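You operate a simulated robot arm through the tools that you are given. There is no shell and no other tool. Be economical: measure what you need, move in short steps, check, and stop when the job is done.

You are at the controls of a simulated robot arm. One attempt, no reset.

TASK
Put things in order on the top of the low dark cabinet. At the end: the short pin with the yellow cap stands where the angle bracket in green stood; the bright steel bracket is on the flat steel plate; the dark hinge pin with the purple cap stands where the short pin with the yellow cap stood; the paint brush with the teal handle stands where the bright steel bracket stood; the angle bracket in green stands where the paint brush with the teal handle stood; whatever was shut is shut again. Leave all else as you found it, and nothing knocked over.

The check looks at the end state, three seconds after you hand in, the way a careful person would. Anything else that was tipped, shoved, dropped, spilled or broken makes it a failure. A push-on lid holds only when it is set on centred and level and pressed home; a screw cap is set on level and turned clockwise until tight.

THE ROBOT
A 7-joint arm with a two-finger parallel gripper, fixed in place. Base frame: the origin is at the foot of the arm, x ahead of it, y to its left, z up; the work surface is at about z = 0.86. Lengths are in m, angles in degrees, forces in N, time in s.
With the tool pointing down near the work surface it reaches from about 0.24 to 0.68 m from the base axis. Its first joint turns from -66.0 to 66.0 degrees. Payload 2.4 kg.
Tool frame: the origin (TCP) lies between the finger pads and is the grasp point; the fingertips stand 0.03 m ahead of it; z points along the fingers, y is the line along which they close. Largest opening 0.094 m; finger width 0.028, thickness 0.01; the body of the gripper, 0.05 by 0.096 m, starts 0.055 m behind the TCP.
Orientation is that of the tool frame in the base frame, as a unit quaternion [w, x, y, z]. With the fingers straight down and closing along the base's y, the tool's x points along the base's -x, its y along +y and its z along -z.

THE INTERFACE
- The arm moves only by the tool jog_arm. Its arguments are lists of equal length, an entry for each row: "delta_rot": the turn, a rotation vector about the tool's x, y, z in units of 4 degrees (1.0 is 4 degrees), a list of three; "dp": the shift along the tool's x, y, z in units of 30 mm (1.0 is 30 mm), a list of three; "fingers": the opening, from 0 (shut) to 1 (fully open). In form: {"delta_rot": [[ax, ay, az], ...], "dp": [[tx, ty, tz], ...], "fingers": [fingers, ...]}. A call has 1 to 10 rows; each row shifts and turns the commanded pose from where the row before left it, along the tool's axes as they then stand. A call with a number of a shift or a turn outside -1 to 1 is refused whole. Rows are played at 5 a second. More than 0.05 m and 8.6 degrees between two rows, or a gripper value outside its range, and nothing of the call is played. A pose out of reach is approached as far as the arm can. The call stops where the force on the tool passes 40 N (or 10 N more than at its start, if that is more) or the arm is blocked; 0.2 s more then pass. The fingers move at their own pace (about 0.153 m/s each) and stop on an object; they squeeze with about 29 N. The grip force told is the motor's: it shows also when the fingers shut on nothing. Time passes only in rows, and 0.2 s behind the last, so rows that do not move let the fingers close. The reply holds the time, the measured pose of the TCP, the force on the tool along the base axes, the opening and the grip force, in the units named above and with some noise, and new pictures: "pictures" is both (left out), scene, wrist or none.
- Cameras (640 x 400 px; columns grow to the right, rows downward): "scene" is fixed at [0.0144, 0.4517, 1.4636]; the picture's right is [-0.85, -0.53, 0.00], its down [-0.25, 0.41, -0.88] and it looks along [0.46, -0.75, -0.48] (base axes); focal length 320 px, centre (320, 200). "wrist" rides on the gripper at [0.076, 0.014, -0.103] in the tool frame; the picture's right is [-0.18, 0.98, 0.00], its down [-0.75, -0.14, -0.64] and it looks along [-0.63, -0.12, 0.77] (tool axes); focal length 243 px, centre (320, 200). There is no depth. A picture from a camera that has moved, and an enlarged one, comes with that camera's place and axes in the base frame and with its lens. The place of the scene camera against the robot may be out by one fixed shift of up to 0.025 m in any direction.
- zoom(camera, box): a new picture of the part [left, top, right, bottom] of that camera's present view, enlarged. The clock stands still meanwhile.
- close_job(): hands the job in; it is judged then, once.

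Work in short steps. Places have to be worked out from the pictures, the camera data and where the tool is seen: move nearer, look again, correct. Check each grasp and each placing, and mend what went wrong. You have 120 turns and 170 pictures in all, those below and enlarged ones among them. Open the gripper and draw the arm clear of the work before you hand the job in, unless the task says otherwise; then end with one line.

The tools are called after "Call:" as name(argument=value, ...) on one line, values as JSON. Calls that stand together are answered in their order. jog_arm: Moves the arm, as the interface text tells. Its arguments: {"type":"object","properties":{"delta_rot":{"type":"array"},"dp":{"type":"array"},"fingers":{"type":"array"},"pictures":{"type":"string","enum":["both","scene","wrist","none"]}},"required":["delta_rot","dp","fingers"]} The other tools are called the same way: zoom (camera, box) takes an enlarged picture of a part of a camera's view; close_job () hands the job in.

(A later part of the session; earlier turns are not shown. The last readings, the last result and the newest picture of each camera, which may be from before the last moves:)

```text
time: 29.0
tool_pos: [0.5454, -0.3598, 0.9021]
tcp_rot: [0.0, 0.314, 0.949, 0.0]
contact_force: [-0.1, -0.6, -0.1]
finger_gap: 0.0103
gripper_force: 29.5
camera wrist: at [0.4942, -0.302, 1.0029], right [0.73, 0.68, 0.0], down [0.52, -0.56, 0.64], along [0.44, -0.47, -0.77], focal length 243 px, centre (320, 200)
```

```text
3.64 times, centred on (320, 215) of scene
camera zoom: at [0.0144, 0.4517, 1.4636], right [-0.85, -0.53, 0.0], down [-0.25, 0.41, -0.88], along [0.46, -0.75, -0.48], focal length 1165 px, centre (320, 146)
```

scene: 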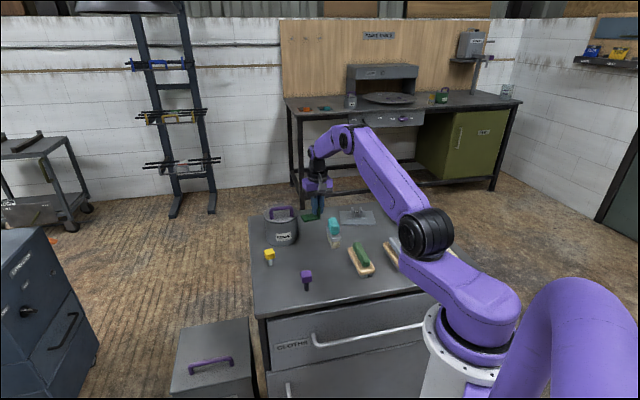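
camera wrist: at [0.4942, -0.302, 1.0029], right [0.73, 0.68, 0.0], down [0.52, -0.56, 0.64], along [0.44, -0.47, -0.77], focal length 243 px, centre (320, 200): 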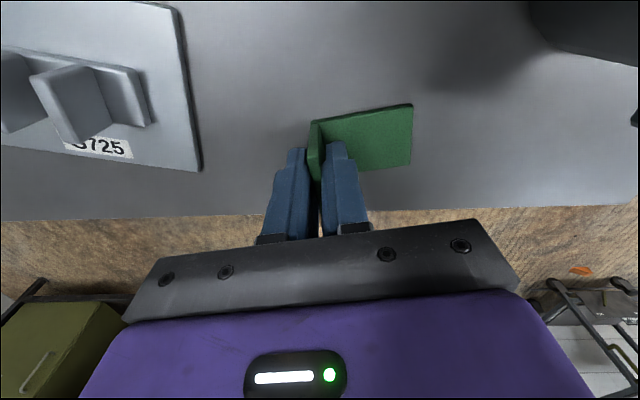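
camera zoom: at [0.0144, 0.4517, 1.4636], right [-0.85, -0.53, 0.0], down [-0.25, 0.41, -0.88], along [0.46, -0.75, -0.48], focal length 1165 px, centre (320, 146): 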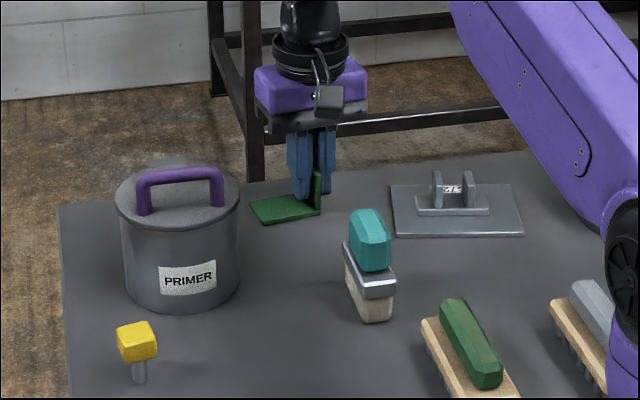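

Closed at 10 mm, a little more than the plate's apparent thickness, so I lift 30 mm and check how it hangs.

Call:
jog_arm(delta_rot=[[0, 0, 0], [0, 0, 0], [0, 0, 0]], dp=[[0, 0, -0.4], [0, 0, -0.6], [0, 0, 0]], fingers=[0, 0, 0], pictures="wrist")

Call:
zoom(camera="wrist", box=[240, 80, 420, 200])

Call:
zoom(camera="scene", box=[270, 160, 370, 230])

```text
time: 29.8
tool_pos: [0.5465, -0.3596, 0.9319]
tcp_rot: [0.0, 0.314, 0.949, 0.0]
contact_force: [0.3, -0.8, -2.4]
finger_gap: 0.0099
gripper_force: 28.8
camera wrist: at [0.4939, -0.3013, 1.0335], right [0.73, 0.68, 0.0], down [0.52, -0.56, 0.64], along [0.44, -0.47, -0.77], focal length 243 px, centre (320, 200)
```

wrist: 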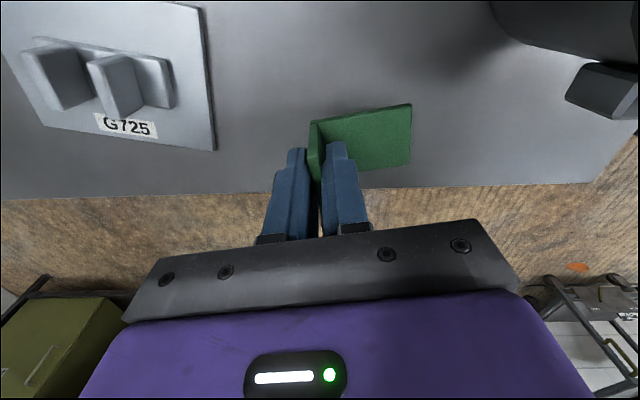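

```text
3.33 times, centred on (330, 140) of wrist
camera zoom: at [0.4939, -0.3013, 1.0335], right [0.73, 0.68, 0.0], down [0.52, -0.56, 0.64], along [0.44, -0.47, -0.77], focal length 809 px, centre (287, 400)
```

zoom: 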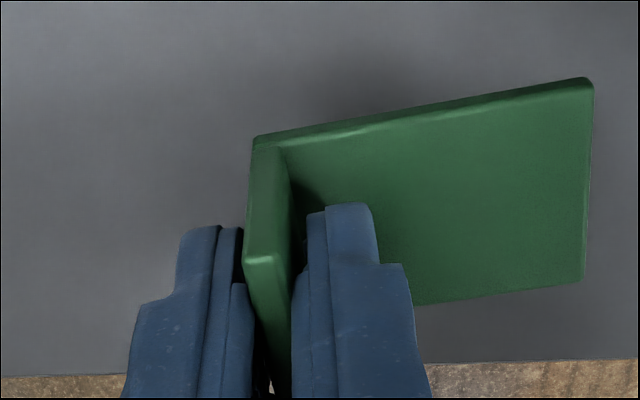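

```text
5.71 times, centred on (320, 195) of scene
camera zoom: at [0.0144, 0.4516, 1.4636], right [-0.85, -0.53, 0.0], down [-0.25, 0.41, -0.88], along [0.46, -0.75, -0.48], focal length 1830 px, centre (320, 229)
```

zoom: 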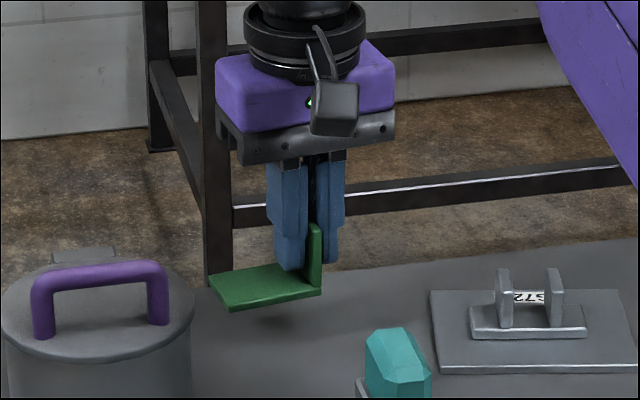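

It hangs level and firm. I lift to z≈1.08 and carry it over to the old brush place, aiming the TCP at (0.361, -0.142) so the footprint centre lands on (0.376, -0.122).

Call:
jog_arm(delta_rot=[[0, 0, 0], [0, 0, 0], [0, 0, 0], [0, 0, 0], [0, 0, 0]], dp=[[0, 0, -1], [0, 0, -1], [0, 0, -1], [0, 0, -1], [0, 0, -1]], fingers=[0, 0, 0, 0, 0], pictures="none")

Call:
jog_arm(delta_rot=[[0, 0, 0], [0, 0, 0], [0, 0, 0], [0, 0, 0], [0, 0, 0], [0, 0, 0], [0, 0, 0], [0, 0, 0], [0, 0, 0], [0, 0, 0]], dp=[[0.929, 0.214, 0], [0.929, 0.214, 0], [0.929, 0.214, 0], [0.929, 0.214, 0], [0.929, 0.214, 0], [0.929, 0.214, 0], [0.929, 0.214, 0], [0.929, 0.214, 0], [0.929, 0.214, 0], [0.929, 0.214, 0]], fingers=[0, 0, 0, 0, 0, 0, 0, 0, 0, 0], pictures="both")

```text
time: 31.0
tool_pos: [0.545, -0.3569, 1.0829]
tcp_rot: [0.001, 0.314, 0.949, 0.0]
contact_force: [-0.1, -0.4, -1.6]
finger_gap: 0.0101
gripper_force: 29.3
```

```text
time: 33.2
tool_pos: [0.3596, -0.1404, 1.0821]
tcp_rot: [0.0, 0.314, 0.95, 0.0]
contact_force: [0.9, 0.4, -1.2]
finger_gap: 0.01
gripper_force: 29.4
camera wrist: at [0.3081, -0.0835, 1.1834], right [0.73, 0.68, 0.0], down [0.52, -0.56, 0.64], along [0.44, -0.47, -0.77], focal length 243 px, centre (320, 200)
```

scene: 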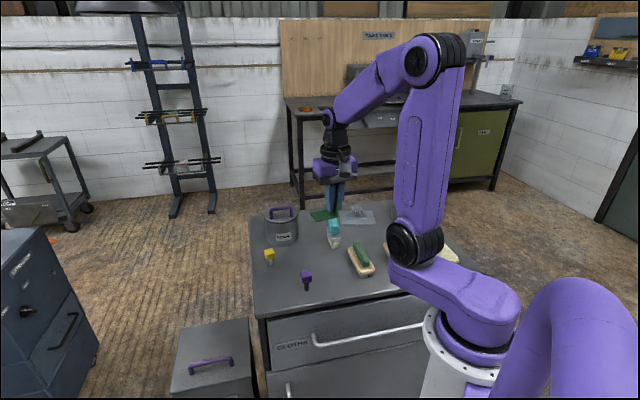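
wrist: 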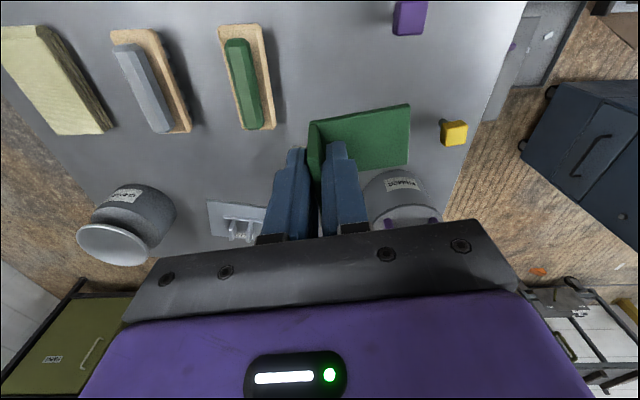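

Clear of the wooden brush and the pin. I lower most of the way.

Call:
jog_arm(delta_rot=[[0, 0, 0], [0, 0, 0], [0, 0, 0], [0, 0, 0], [0, 0, 0], [0, 0, 0], [0, 0, 0]], dp=[[0.03, -0.05, 1], [0, 0, 1], [0, 0, 1], [0, 0, 1], [0, 0, 1], [0, 0, 0.7], [0, 0, 0]], fingers=[0, 0, 0, 0, 0, 0, 0])

Call:
zoom(camera="scene", box=[250, 190, 390, 300])

```text
time: 34.8
tool_pos: [0.3581, -0.1415, 0.9113]
tcp_rot: [0.0, 0.314, 0.949, 0.001]
contact_force: [0.1, 0.1, -2.6]
finger_gap: 0.0102
gripper_force: 29.0
camera wrist: at [0.3067, -0.0844, 1.0119], right [0.73, 0.68, 0.0], down [0.52, -0.56, 0.64], along [0.44, -0.47, -0.77], focal length 243 px, centre (320, 200)
```

scene: 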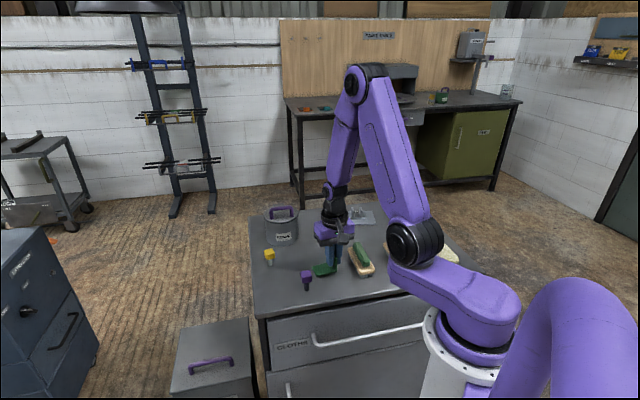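
wrist: 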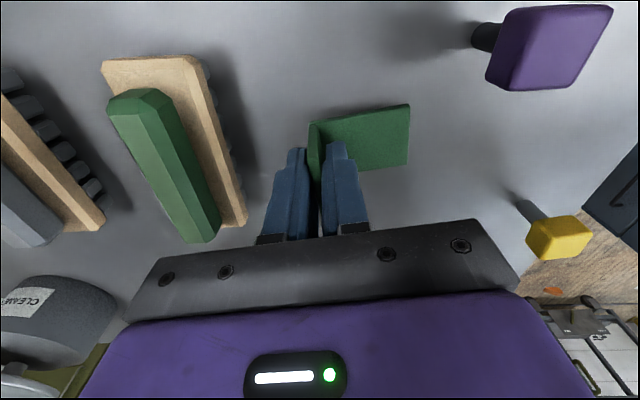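

```text
3.64 times, centred on (320, 245) of scene
camera zoom: at [0.0144, 0.4517, 1.4636], right [-0.85, -0.53, 0.0], down [-0.25, 0.41, -0.88], along [0.46, -0.75, -0.48], focal length 1165 px, centre (320, 36)
```

zoom: 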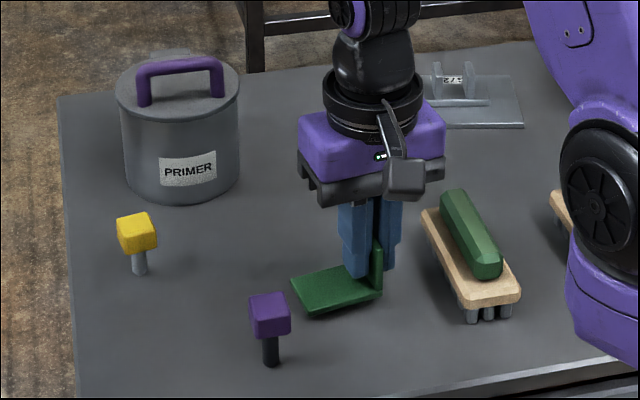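

Correcting 5 mm and lowering the final 9 mm to contact.

Call:
jog_arm(delta_rot=[[0, 0, 0], [0, 0, 0], [0, 0, 0], [0, 0, 0], [0, 0, 0]], dp=[[-0.17, 0.05, 0], [0, 0, 0.2], [0, 0, 0.07], [0, 0, 0.06], [0, 0, 0]], fingers=[0, 0, 0, 0, 0], pictures="none")

```text
time: 36.0
tool_pos: [0.3628, -0.1439, 0.9016]
tcp_rot: [-0.001, 0.315, 0.949, 0.001]
contact_force: [-1.2, -2.1, 4.4]
finger_gap: 0.0103
gripper_force: 28.8
```

Contact with ~4 N plus weight. I open moderately and rise.

Call:
jog_arm(delta_rot=[[0, 0, 0], [0, 0, 0], [0, 0, 0], [0, 0, 0], [0, 0, 0], [0, 0, 0], [0, 0, 0]], dp=[[0, 0, 0], [0, 0, 0], [0, 0, -0.5], [0, 0, -1], [0, 0, -1], [0, 0, -1], [0, 0, -0.5]], fingers=[0.35, 0.35, 0.35, 0.35, 0.35, 0.6, 0.6])

Call:
zoom(camera="scene", box=[250, 190, 390, 300])

Call:
zoom(camera="wrist", box=[280, 0, 520, 180])

```text
time: 37.6
tool_pos: [0.3636, -0.1444, 1.0214]
tcp_rot: [0.0, 0.313, 0.95, 0.0]
contact_force: [0.0, 0.7, 0.0]
finger_gap: 0.0565
gripper_force: 0.1
camera wrist: at [0.3115, -0.0865, 1.1225], right [0.73, 0.68, 0.0], down [0.52, -0.56, 0.64], along [0.44, -0.47, -0.77], focal length 243 px, centre (320, 200)
```

scene: 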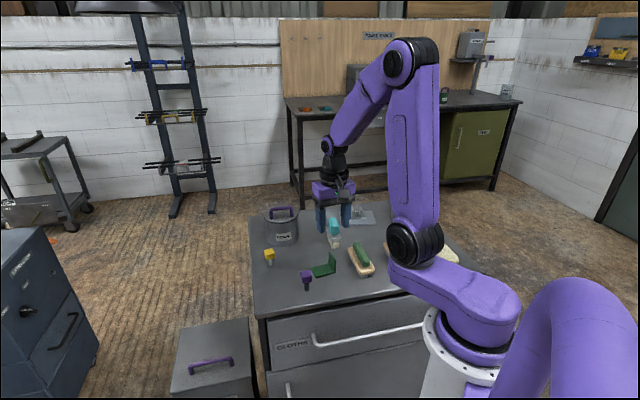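
wrist: 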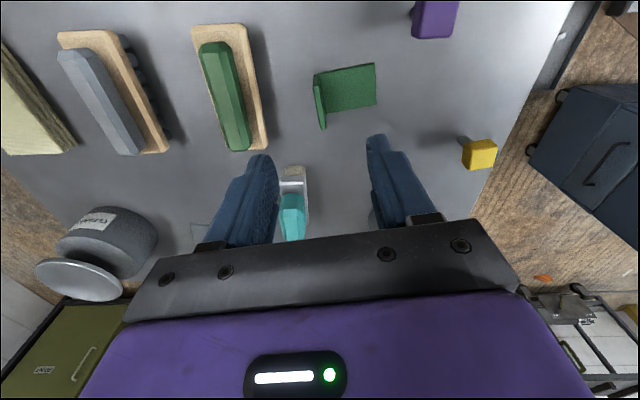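

```text
3.64 times, centred on (320, 245) of scene
camera zoom: at [0.0143, 0.4517, 1.4636], right [-0.85, -0.53, 0.0], down [-0.25, 0.41, -0.88], along [0.46, -0.75, -0.48], focal length 1165 px, centre (320, 36)
```

zoom: 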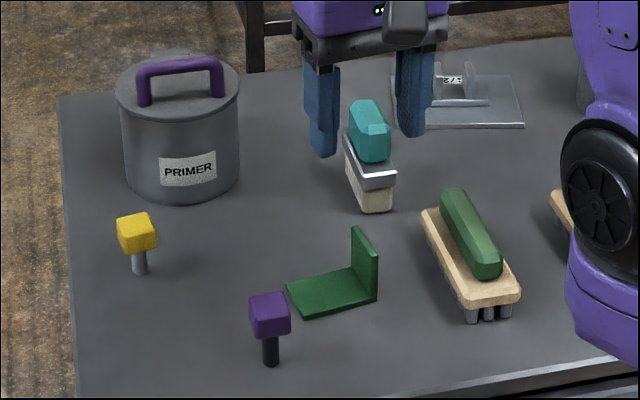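

```text
2.22 times, centred on (400, 90) of wrist
camera zoom: at [0.3115, -0.0865, 1.1225], right [0.73, 0.68, 0.0], down [0.52, -0.56, 0.64], along [0.44, -0.47, -0.77], focal length 539 px, centre (142, 444)
```

zoom: 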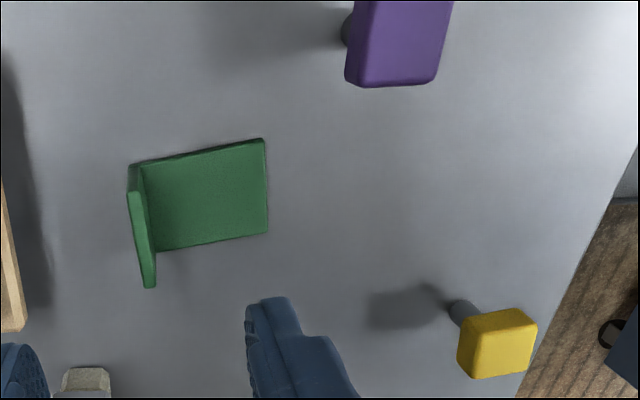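

Green bracket stands in the brush's place. Next I go above the yellow pin near (0.515, -0.072).

Call:
jog_arm(delta_rot=[[0, 0, 0], [0, 0, 0], [0, 0, 0], [0, 0, 0], [0, 0, 0], [0, 0, 0]], dp=[[-0.508, 0.974, 0], [-0.508, 0.974, 0], [-0.508, 0.974, 0], [-0.508, 0.974, 0], [-0.508, 0.974, 0], [0, 0, 0]], fingers=[0.8, 0.8, 0.8, 0.8, 0.8, 0.8], pictures="wrist")

Call:
zoom(camera="wrist", box=[240, 60, 420, 180])

```text
time: 39.0
tool_pos: [0.5103, -0.0715, 1.0215]
tcp_rot: [0.0, 0.313, 0.95, 0.0]
contact_force: [0.2, -0.5, -0.5]
finger_gap: 0.0753
gripper_force: 0.1
camera wrist: at [0.459, -0.0143, 1.1226], right [0.73, 0.68, 0.0], down [0.52, -0.56, 0.64], along [0.44, -0.47, -0.77], focal length 243 px, centre (320, 200)
```

wrist: 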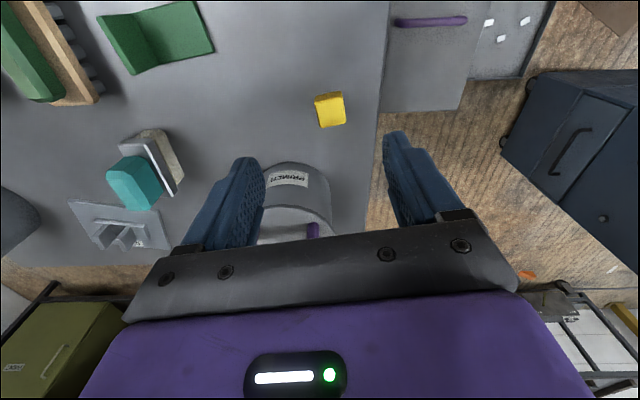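

```text
3.33 times, centred on (330, 120) of wrist
camera zoom: at [0.459, -0.0143, 1.1226], right [0.73, 0.68, 0.0], down [0.52, -0.56, 0.64], along [0.44, -0.47, -0.77], focal length 809 px, centre (287, 467)
```

zoom: 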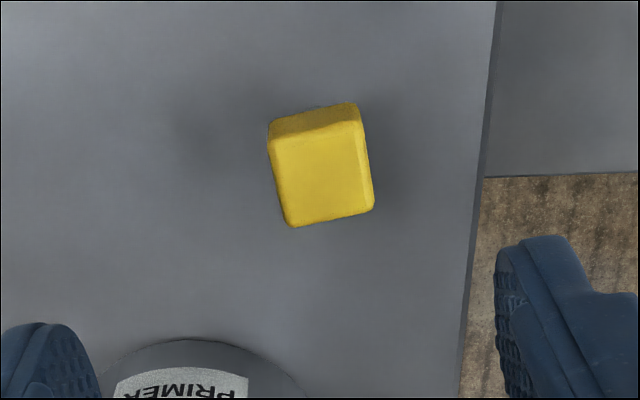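

Yellow cap 23×24 mm, centre offset (−4, +8.5) mm in tool frame, aligned. I correct and descend around it.

Call:
jog_arm(delta_rot=[[0, 0, 0], [0, 0, 0], [0, 0, 0], [0, 0, 0], [0, 0, 0], [0, 0, 0]], dp=[[-0.12, 0.28, 0], [0, 0, 1], [0, 0, 1], [0, 0, 1], [0, 0, 0.9], [0, 0, 0]], fingers=[0.6, 0.6, 0.6, 0.6, 0.6, 0.6])

Call:
zoom(camera="scene", box=[240, 200, 340, 290])

```text
time: 40.4
tool_pos: [0.5189, -0.068, 0.9053]
tcp_rot: [0.0, 0.313, 0.95, 0.0]
contact_force: [-0.9, 0.8, 0.2]
finger_gap: 0.0565
gripper_force: 0.1
camera wrist: at [0.4677, -0.0102, 1.0054], right [0.73, 0.68, 0.0], down [0.52, -0.56, 0.64], along [0.44, -0.47, -0.77], focal length 243 px, centre (320, 200)
```

scene: 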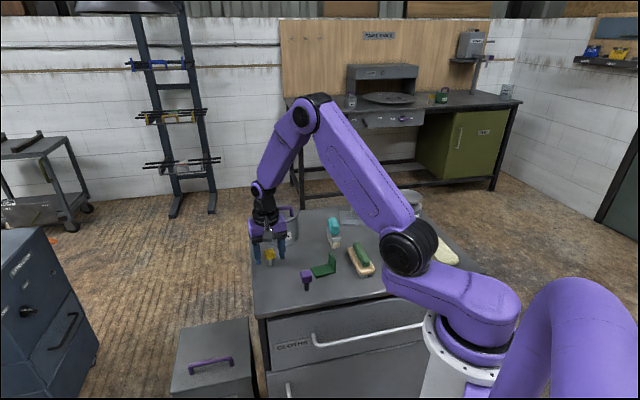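
wrist: 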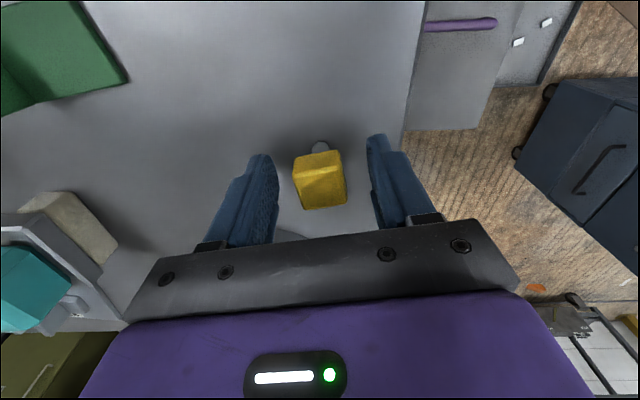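

```text
4.44 times, centred on (290, 245) of scene
camera zoom: at [0.0144, 0.4517, 1.4636], right [-0.85, -0.53, 0.0], down [-0.25, 0.41, -0.88], along [0.46, -0.75, -0.48], focal length 1423 px, centre (453, 0)
```

zoom: 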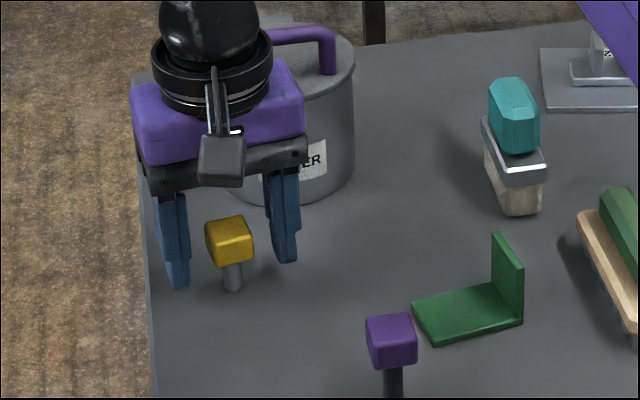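

Cap is centred between the fingers. I close.

Call:
jog_arm(delta_rot=[[0, 0, 0], [0, 0, 0], [0, 0, 0], [0, 0, 0]], dp=[[0, 0, 0.08], [0, 0, 0], [0, 0, 0], [0, 0, 0]], fingers=[0.6, 0.1, 0.1, 0.1], pictures="wrist")

```text
time: 41.4
tool_pos: [0.5201, -0.0673, 0.9025]
tcp_rot: [0.0, 0.314, 0.949, -0.001]
contact_force: [0.5, 0.2, -0.5]
finger_gap: 0.0298
gripper_force: 28.8
camera wrist: at [0.4678, -0.0103, 1.0032], right [0.73, 0.68, 0.0], down [0.52, -0.56, 0.64], along [0.44, -0.47, -0.77], focal length 243 px, centre (320, 200)
```

wrist: 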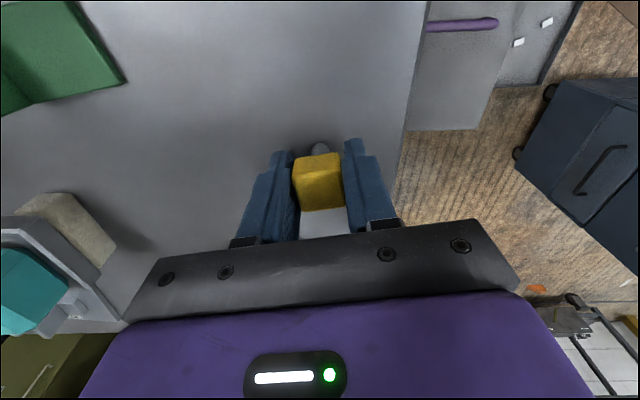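

Cap gripped. I lift to z≈1.055, and carry it around the primer pot (via x≈0.45) toward the green bracket's old place (0.5595, -0.338).

Call:
jog_arm(delta_rot=[[0, 0, 0], [0, 0, 0], [0, 0, 0], [0, 0, 0], [0, 0, 0], [0, 0, 0], [0, 0, 0], [0, 0, 0], [0, 0, 0], [0, 0, 0]], dp=[[0, 0, -1], [0, 0, -1], [0, 0, -1], [0, 0, -1], [0, 0, -1], [-0.152, -0.99, 0], [-0.152, -0.99, 0], [-0.152, -0.99, 0], [-0.152, -0.99, 0], [-0.152, -0.99, 0]], fingers=[0.1, 0.1, 0.1, 0.1, 0.1, 0.1, 0.1, 0.1, 0.1, 0.1], pictures="none")

Call:
jog_arm(delta_rot=[[0, 0, 0], [0, 0, 0], [0, 0, 0], [0, 0, 0], [0, 0, 0], [0, 0, 0], [0, 0, 0]], dp=[[-0.945, -0.255, 0], [-0.945, -0.255, 0], [-0.945, -0.255, 0], [-0.945, -0.255, 0], [-0.945, -0.255, 0], [-0.945, -0.255, 0], [0, 0, 0]], fingers=[0.1, 0.1, 0.1, 0.1, 0.1, 0.1, 0.1], pictures="both")

```text
time: 43.6
tool_pos: [0.4477, -0.201, 1.0525]
tcp_rot: [0.0, 0.313, 0.95, 0.0]
contact_force: [-0.5, 0.1, -1.1]
finger_gap: 0.0299
gripper_force: 28.9
```

```text
time: 45.2
tool_pos: [0.5568, -0.3396, 1.0525]
tcp_rot: [-0.001, 0.315, 0.949, 0.0]
contact_force: [-0.1, 0.1, -1.1]
finger_gap: 0.0299
gripper_force: 29.4
camera wrist: at [0.5057, -0.2816, 1.1535], right [0.73, 0.68, 0.0], down [0.52, -0.56, 0.64], along [0.44, -0.47, -0.77], focal length 243 px, centre (320, 200)
```

scene: 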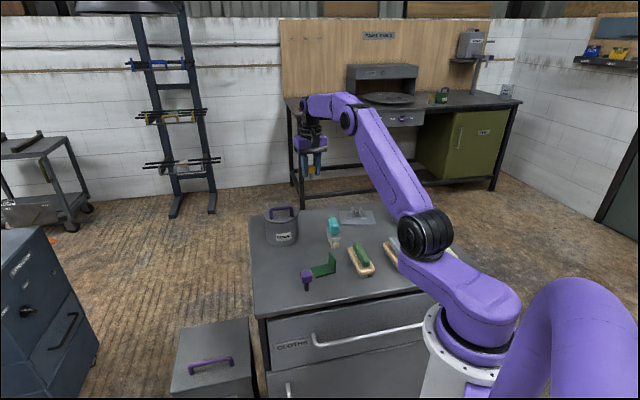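
wrist: 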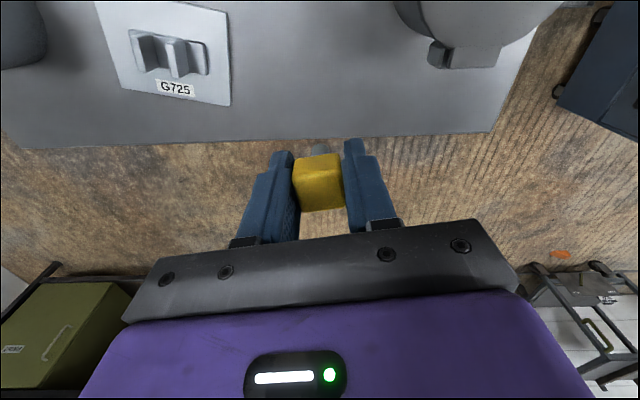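

Above the green bracket's old spot, well inside the cabinet edge. I lower most of the way.

Call:
jog_arm(delta_rot=[[0, 0, 0], [0, 0, 0], [0, 0, 0], [0, 0, 0], [0, 0, 0], [0, 0, 0]], dp=[[-0.04, 0.07, 1], [0, 0, 1], [0, 0, 1], [0, 0, 1], [0, 0, 0.75], [0, 0, 0]], fingers=[0.1, 0.1, 0.1, 0.1, 0.1, 0.1], pictures="wrist")

Call:
zoom(camera="scene", box=[260, 160, 360, 230])

```text
time: 46.6
tool_pos: [0.5602, -0.338, 0.9106]
tcp_rot: [0.0, 0.314, 0.949, 0.0]
contact_force: [1.2, -0.1, -0.9]
finger_gap: 0.0301
gripper_force: 28.4
camera wrist: at [0.5086, -0.2804, 1.0103], right [0.73, 0.68, 0.0], down [0.52, -0.56, 0.64], along [0.44, -0.47, -0.77], focal length 243 px, centre (320, 200)
```

wrist: 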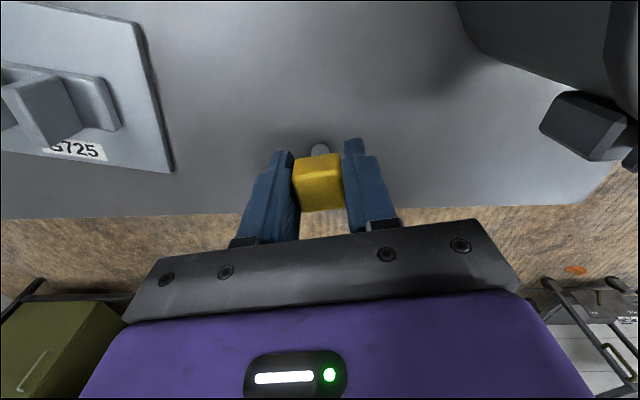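

```text
5.71 times, centred on (310, 195) of scene
camera zoom: at [0.0144, 0.4517, 1.4636], right [-0.85, -0.53, 0.0], down [-0.25, 0.41, -0.88], along [0.46, -0.75, -0.48], focal length 1830 px, centre (377, 229)
```

zoom: 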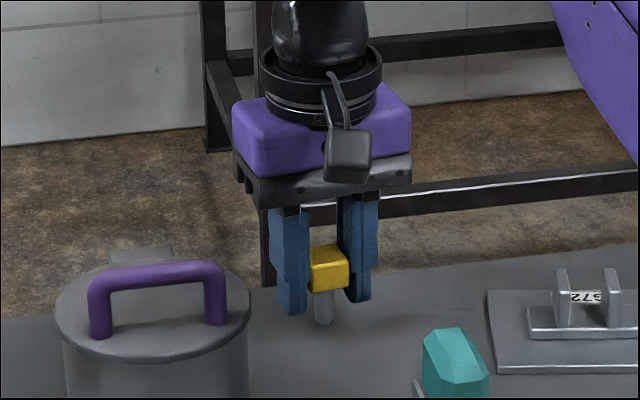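

Lowering the last 8 mm in small steps.

Call:
jog_arm(delta_rot=[[0, 0, 0], [0, 0, 0], [0, 0, 0], [0, 0, 0]], dp=[[0, 0, 0.15], [0, 0, 0.07], [0, 0, 0.05], [0, 0, 0]], fingers=[0.1, 0.1, 0.1, 0.1], pictures="none")

```text
time: 47.6
tool_pos: [0.5611, -0.3379, 0.9019]
tcp_rot: [0.001, 0.314, 0.949, 0.0]
contact_force: [-1.3, 0.9, 3.9]
finger_gap: 0.0299
gripper_force: 29.6
```

Contact. I open and rise slowly.

Call:
jog_arm(delta_rot=[[0, 0, 0], [0, 0, 0], [0, 0, 0], [0, 0, 0], [0, 0, 0], [0, 0, 0], [0, 0, 0]], dp=[[0, 0, 0], [0, 0, 0], [0, 0, -0.4], [0, 0, -0.8], [0, 0, -1], [0, 0, -1], [0, 0, -1]], fingers=[0.6, 0.6, 0.6, 0.6, 0.6, 0.6, 0.6])

Call:
zoom(camera="scene", box=[250, 180, 390, 290])

```text
time: 49.2
tool_pos: [0.5612, -0.337, 1.0282]
tcp_rot: [0.0, 0.315, 0.949, 0.0]
contact_force: [0.1, 0.8, 0.4]
finger_gap: 0.0564
gripper_force: 0.1
camera wrist: at [0.5089, -0.2795, 1.13], right [0.73, 0.68, 0.0], down [0.52, -0.56, 0.64], along [0.44, -0.47, -0.77], focal length 243 px, centre (320, 200)
```

scene: 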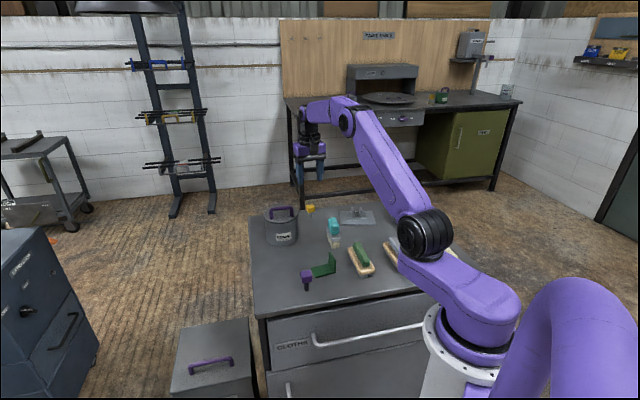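
wrist: 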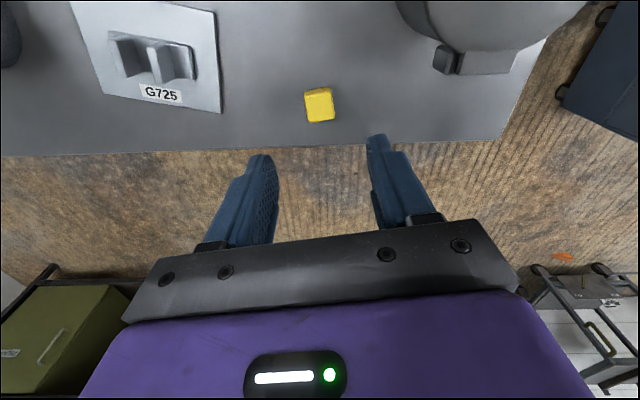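

```text
3.64 times, centred on (320, 235) of scene
camera zoom: at [0.0143, 0.4517, 1.4636], right [-0.85, -0.53, 0.0], down [-0.25, 0.41, -0.88], along [0.46, -0.75, -0.48], focal length 1165 px, centre (320, 73)
```

zoom: 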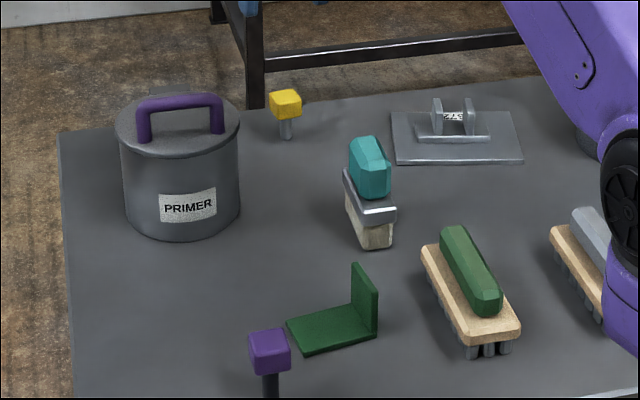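

Yellow pin stands upright. Now to the purple pin near (0.375, -0.042), again skirting the pot.

Call:
jog_arm(delta_rot=[[0, 0, 0], [0, 0, 0], [0, 0, 0], [0, 0, 0], [0, 0, 0], [0, 0, 0], [0, 0, 0]], dp=[[0, 0, -1], [0.933, 0.135, 0], [0.933, 0.135, 0], [0.933, 0.135, 0], [0.933, 0.135, 0], [0.933, 0.135, 0], [0.933, 0.135, 0]], fingers=[0.6, 0.6, 0.6, 0.6, 0.6, 0.6, 0.6], pictures="none")

Call:
jog_arm(delta_rot=[[0, 0, 0], [0, 0, 0], [0, 0, 0], [0, 0, 0], [0, 0, 0], [0, 0, 0], [0, 0, 0]], dp=[[0.888, 0.53, 0], [0.888, 0.53, 0], [0.888, 0.53, 0], [0.888, 0.53, 0], [0.888, 0.53, 0], [0.888, 0.53, 0], [0, 0, 0]], fingers=[0.8, 0.8, 0.8, 0.8, 0.8, 0.8, 0.8], pictures="wrist")

Call:
zoom(camera="wrist", box=[240, 40, 420, 160])

```text
time: 50.8
tool_pos: [0.4393, -0.2176, 1.0586]
tcp_rot: [0.0, 0.314, 0.949, -0.001]
contact_force: [-0.7, -0.2, 0.5]
finger_gap: 0.0564
gripper_force: 0.0
```

```text
time: 52.4
tool_pos: [0.3689, -0.0475, 1.0576]
tcp_rot: [0.0, 0.314, 0.949, 0.0]
contact_force: [-0.3, 0.7, 0.3]
finger_gap: 0.075
gripper_force: 0.1
camera wrist: at [0.3172, 0.0115, 1.1586], right [0.73, 0.68, 0.0], down [0.52, -0.56, 0.64], along [0.44, -0.47, -0.77], focal length 243 px, centre (320, 200)
```

wrist: 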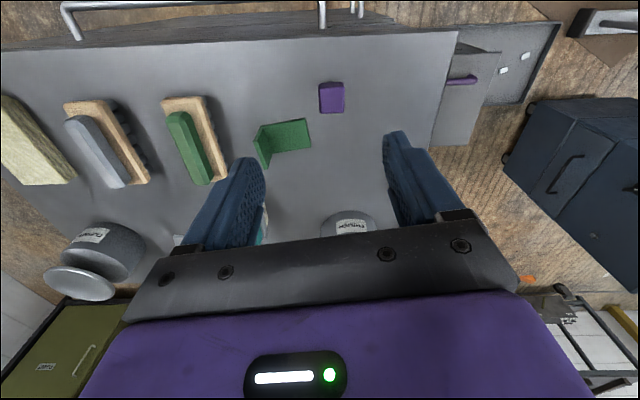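

```text
3.33 times, centred on (330, 100) of wrist
camera zoom: at [0.3172, 0.0115, 1.1586], right [0.73, 0.68, 0.0], down [0.52, -0.56, 0.64], along [0.44, -0.47, -0.77], focal length 809 px, centre (287, 533)
```

zoom: 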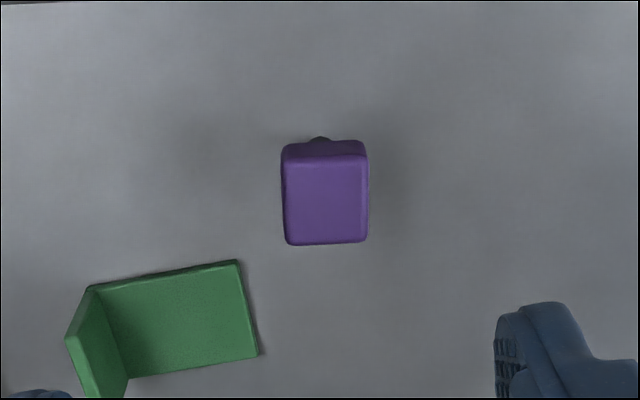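

Purple cap needs +7.7° and an offset of (−2.4, +10.4) mm. I correct and descend toward z≈0.915, clear of the green bracket by ~2 cm.

Call:
jog_arm(delta_rot=[[0, 0, 1], [0, 0, 0.92], [0, 0, 0], [0, 0, 0], [0, 0, 0], [0, 0, 0], [0, 0, 0]], dp=[[-0.08, 0.35, 0], [0, 0, 0], [0, 0, 1], [0, 0, 1], [0, 0, 1], [0, 0, 1], [0, 0, 0]], fingers=[0.6, 0.6, 0.6, 0.6, 0.6, 0.6, 0.6])

Call:
zoom(camera="wrist", box=[230, 80, 410, 230])

Call:
zoom(camera="scene", box=[260, 230, 360, 310])

```text
time: 54.0
tool_pos: [0.3769, -0.0401, 0.9364]
tcp_rot: [0.0, 0.377, 0.926, 0.0]
contact_force: [0.1, 0.1, -0.3]
finger_gap: 0.0565
gripper_force: 0.0
camera wrist: at [0.3334, 0.0244, 1.0378], right [0.82, 0.57, 0.0], down [0.44, -0.63, 0.64], along [0.37, -0.53, -0.77], focal length 243 px, centre (320, 200)
```

scene: 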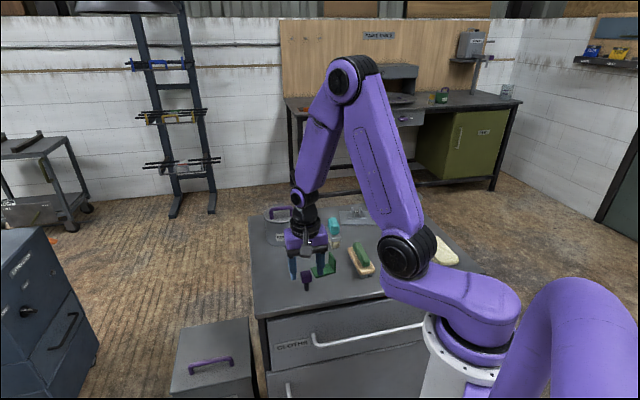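
wrist: 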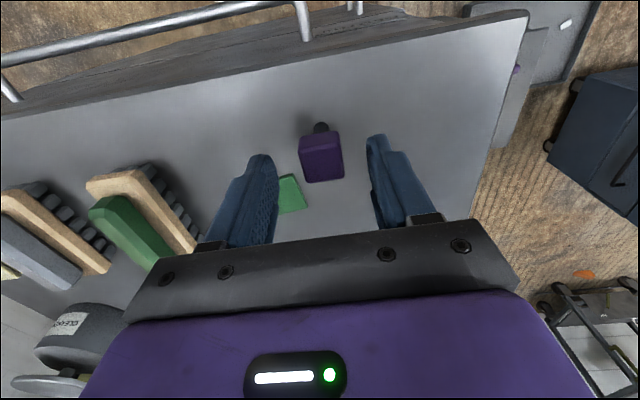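

```text
2.67 times, centred on (320, 155) of wrist
camera zoom: at [0.3334, 0.0244, 1.0378], right [0.82, 0.57, 0.0], down [0.44, -0.63, 0.64], along [0.37, -0.53, -0.77], focal length 647 px, centre (320, 320)
```

zoom: 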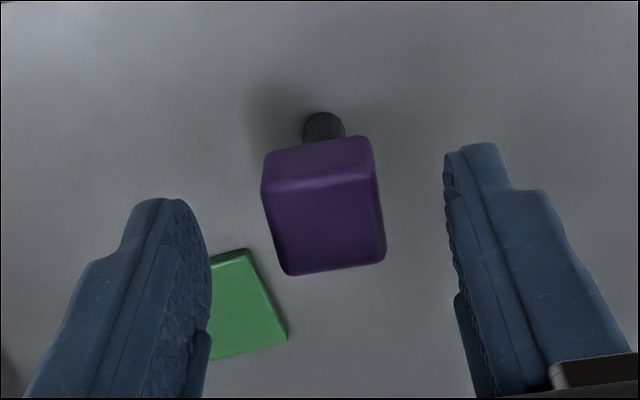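

```text
5.00 times, centred on (310, 270) of scene
camera zoom: at [0.0144, 0.4517, 1.4636], right [-0.85, -0.53, 0.0], down [-0.25, 0.41, -0.88], along [0.46, -0.75, -0.48], focal length 1601 px, centre (370, -150)
```

zoom: 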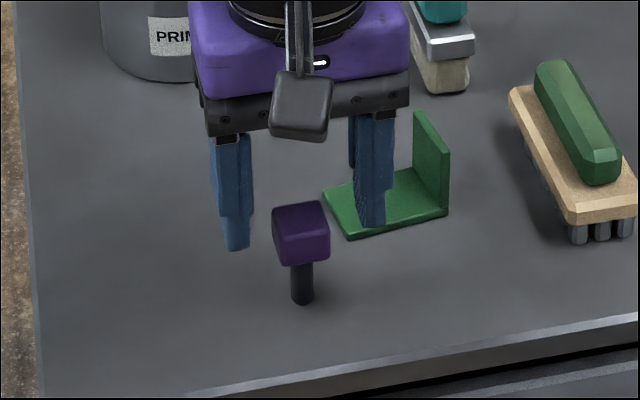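

Well centred; the finger clears the green base by ~2 cm. I lower 24 mm and close.

Call:
jog_arm(delta_rot=[[0, 0, 0], [0, 0, 0], [0, 0, 0], [0, 0, 0], [0, 0, 0]], dp=[[0, 0.05, 0.5], [0, 0, 0.3], [0, 0, 0], [0, 0, 0], [0, 0, 0]], fingers=[0.6, 0.6, 0.6, 0.1, 0.1], pictures="wrist")

Call:
zoom(camera="scene", box=[260, 230, 360, 310])

```text
time: 55.2
tool_pos: [0.3786, -0.038, 0.9139]
tcp_rot: [0.0, 0.377, 0.926, 0.0]
contact_force: [0.9, 0.0, 0.4]
finger_gap: 0.0299
gripper_force: 29.0
camera wrist: at [0.3348, 0.026, 1.0143], right [0.82, 0.58, 0.0], down [0.44, -0.63, 0.64], along [0.37, -0.53, -0.77], focal length 243 px, centre (320, 200)
```

wrist: 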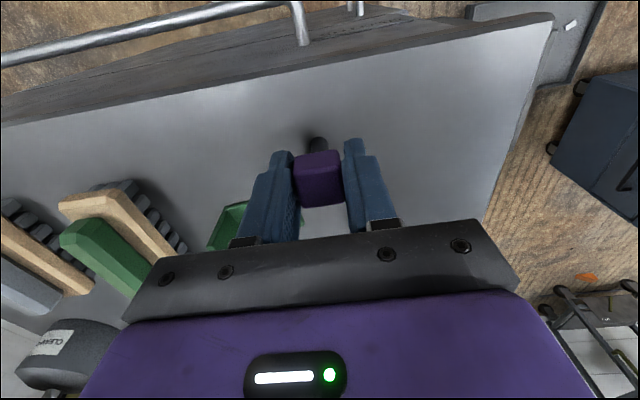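

```text
5.00 times, centred on (310, 270) of scene
camera zoom: at [0.0144, 0.4517, 1.4636], right [-0.85, -0.53, 0.0], down [-0.25, 0.41, -0.88], along [0.46, -0.75, -0.48], focal length 1601 px, centre (370, -150)
```

zoom: 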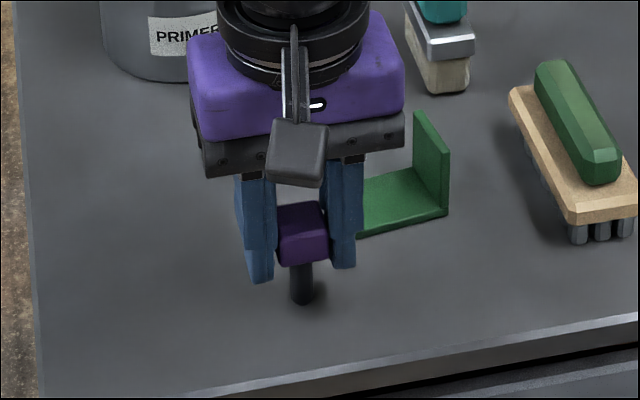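

Gripped. I lift 50 mm and carry to the yellow pin's old place (0.5195, -0.067).

Call:
jog_arm(delta_rot=[[0, 0, 0], [0, 0, 0], [0, 0, 0], [0, 0, 0], [0, 0, 0], [0, 0, 0], [0, 0, 0], [0, 0, 0]], dp=[[0, 0, -0.7], [0, 0, -1], [-0.808, 0.518, 0], [-0.808, 0.518, 0], [-0.808, 0.518, 0], [-0.808, 0.518, 0], [-0.808, 0.518, 0], [0, 0, 0]], fingers=[0.1, 0.1, 0.1, 0.1, 0.1, 0.1, 0.1, 0.1])

```text
time: 57.0
tool_pos: [0.519, -0.0659, 0.9644]
tcp_rot: [-0.001, 0.377, 0.926, 0.0]
contact_force: [-0.3, 0.0, -1.9]
finger_gap: 0.0302
gripper_force: 29.1
camera wrist: at [0.4758, -0.0028, 1.0655], right [0.82, 0.58, 0.0], down [0.44, -0.63, 0.64], along [0.37, -0.53, -0.77], focal length 243 px, centre (320, 200)
```

scene: 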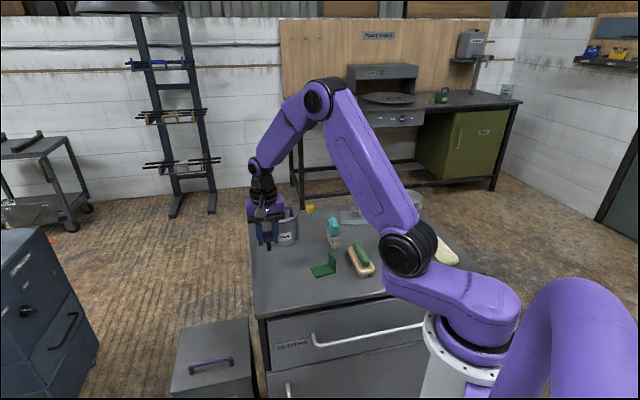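
wrist: 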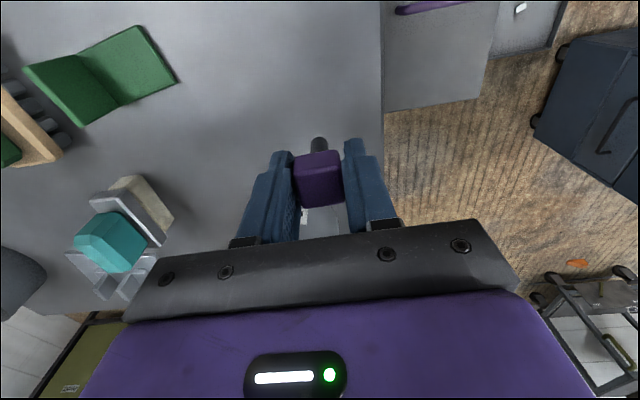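

Over the place; lowering until contact.

Call:
jog_arm(delta_rot=[[0, 0, 0], [0, 0, 0], [0, 0, 0], [0, 0, 0], [0, 0, 0], [0, 0, 0]], dp=[[0, 0, 0.7], [0, 0, 0.6], [0, 0, 0.25], [0, 0, 0.08], [0, 0, 0.06], [0, 0, 0]], fingers=[0.1, 0.1, 0.1, 0.1, 0.1, 0.1], pictures="wrist")

```text
time: 58.4
tool_pos: [0.5175, -0.0672, 0.9131]
tcp_rot: [0.0, 0.377, 0.926, 0.0]
contact_force: [0.5, 0.1, -1.6]
finger_gap: 0.0298
gripper_force: 28.9
camera wrist: at [0.4752, -0.003, 1.0145], right [0.82, 0.58, 0.0], down [0.44, -0.63, 0.64], along [0.37, -0.53, -0.77], focal length 243 px, centre (320, 200)
```

wrist: 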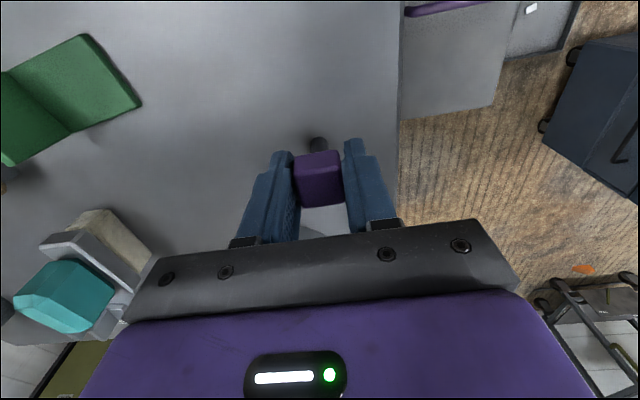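

No contact yet; small extra steps.

Call:
jog_arm(delta_rot=[[0, 0, 0], [0, 0, 0], [0, 0, 0]], dp=[[0, 0, 0.03], [0, 0, 0.03], [0, 0, 0]], fingers=[0.1, 0.1, 0.1], pictures="none")

```text
time: 59.2
tool_pos: [0.5193, -0.0661, 0.9134]
tcp_rot: [0.001, 0.377, 0.926, 0.0]
contact_force: [-5.1, 0.0, 24.9]
finger_gap: 0.03
gripper_force: 28.3
```

Firm contact (25 N); I back off a hair, then release and rise.

Call:
jog_arm(delta_rot=[[0, 0, 0], [0, 0, 0], [0, 0, 0], [0, 0, 0], [0, 0, 0], [0, 0, 0], [0, 0, 0], [0, 0, 0]], dp=[[0, 0, -0.04], [0, 0, 0], [0, 0, 0], [0, 0, -0.4], [0, 0, -0.8], [0, 0, -1], [0, 0, -1], [0, 0, -1]], fingers=[0.1, 0.6, 0.6, 0.6, 0.6, 0.6, 0.6, 0.6])

Call:
zoom(camera="scene", box=[240, 180, 440, 305])

Call:
zoom(camera="wrist", box=[240, 60, 420, 180])

```text
time: 61.0
tool_pos: [0.5186, -0.0673, 1.0392]
tcp_rot: [0.0, 0.377, 0.926, 0.0]
contact_force: [0.2, -0.4, -0.7]
finger_gap: 0.0562
gripper_force: 0.1
camera wrist: at [0.4754, -0.0035, 1.1407], right [0.82, 0.57, 0.0], down [0.44, -0.63, 0.64], along [0.37, -0.53, -0.77], focal length 243 px, centre (320, 200)
```

scene: 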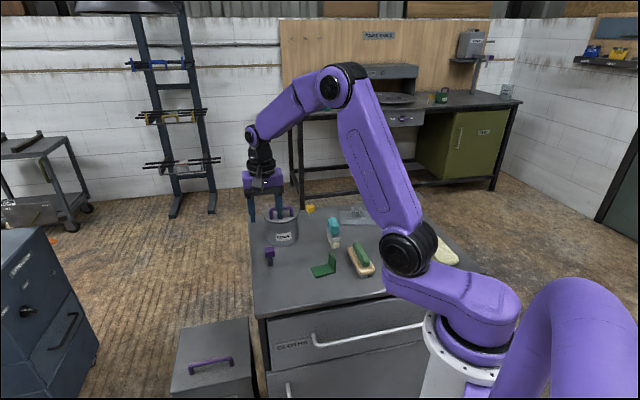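
wrist: 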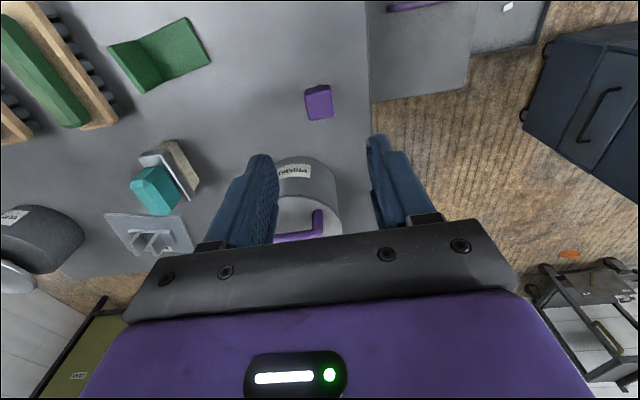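

```text
3.20 times, centred on (340, 242) of scene
camera zoom: at [0.0143, 0.4517, 1.4636], right [-0.85, -0.53, 0.0], down [-0.25, 0.41, -0.88], along [0.46, -0.75, -0.48], focal length 1025 px, centre (256, 64)
```

zoom: 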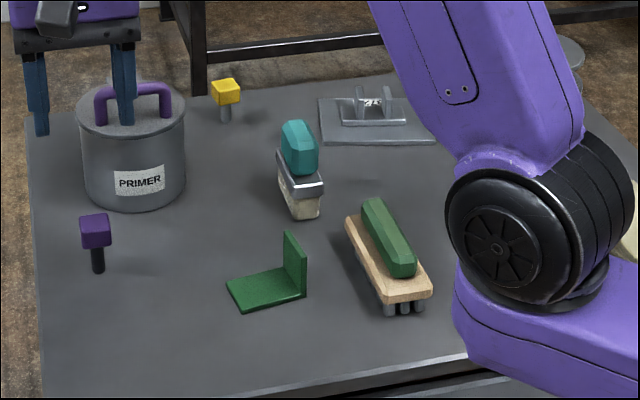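

```text
3.33 times, centred on (330, 120) of wrist
camera zoom: at [0.4754, -0.0035, 1.1407], right [0.82, 0.57, 0.0], down [0.44, -0.63, 0.64], along [0.37, -0.53, -0.77], focal length 809 px, centre (287, 467)
```

zoom: 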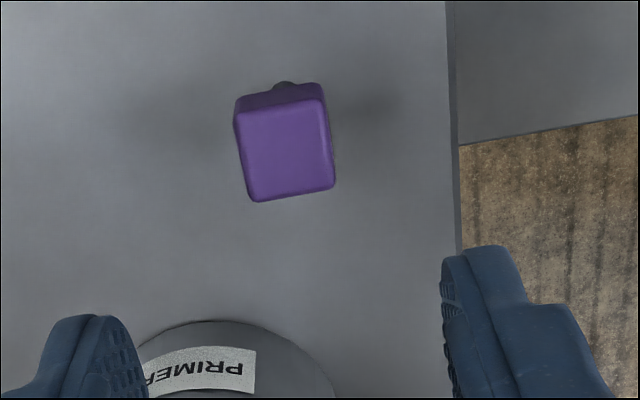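

All five items stand in their places and match the original pixel positions. I raise the arm and draw it clear.

Call:
jog_arm(delta_rot=[[0, 0, 0], [0, 0, 0], [0, 0, 0], [0, 0, 0], [0, 0, 0], [0, 0, 0], [0, 0, 0], [0, 0, 0], [0, 0, 0], [0, 0, 0]], dp=[[0, 0, -1], [0, 0, -1], [0, 0, -1], [0, 0, -1], [0, 0, -1], [0, 0, -1], [0.9, -0.6, 0], [0.9, -0.6, 0], [0.9, -0.6, 0], [0, 0, 0]], fingers=[1, 1, 1, 1, 1, 1, 1, 1, 1, 1])

Call:
zoom(camera="scene", box=[240, 180, 440, 305])

```text
time: 63.2
tool_pos: [0.4225, -0.0503, 1.2201]
tcp_rot: [-0.001, 0.378, 0.926, 0.0]
contact_force: [-0.4, 0.4, -1.6]
finger_gap: 0.094
gripper_force: 0.0
camera wrist: at [0.3793, 0.0144, 1.321], right [0.82, 0.58, 0.0], down [0.44, -0.63, 0.64], along [0.37, -0.53, -0.77], focal length 243 px, centre (320, 200)
```

scene: 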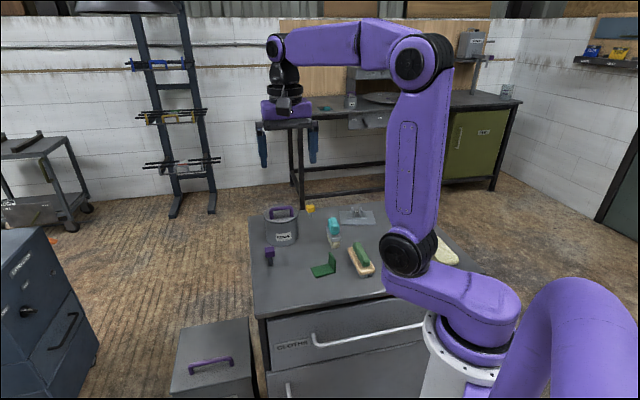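
wrist: 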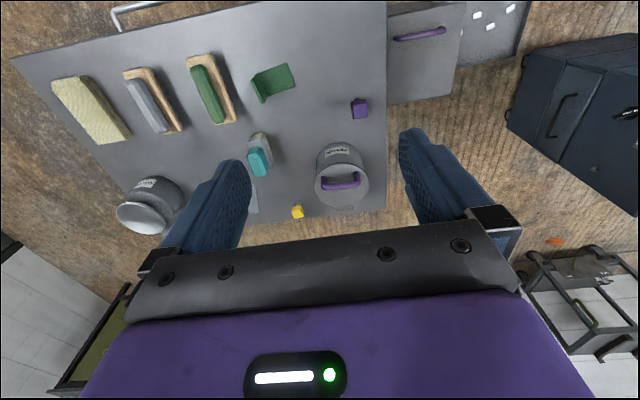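

```text
3.20 times, centred on (340, 242) of scene
camera zoom: at [0.0143, 0.4517, 1.4636], right [-0.85, -0.53, 0.0], down [-0.25, 0.41, -0.88], along [0.46, -0.75, -0.48], focal length 1025 px, centre (256, 64)
```

zoom: 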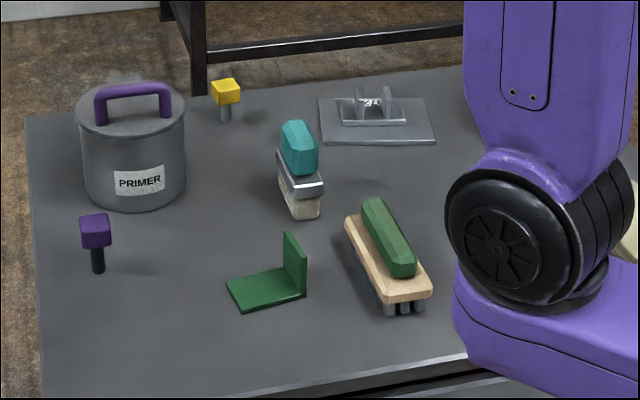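

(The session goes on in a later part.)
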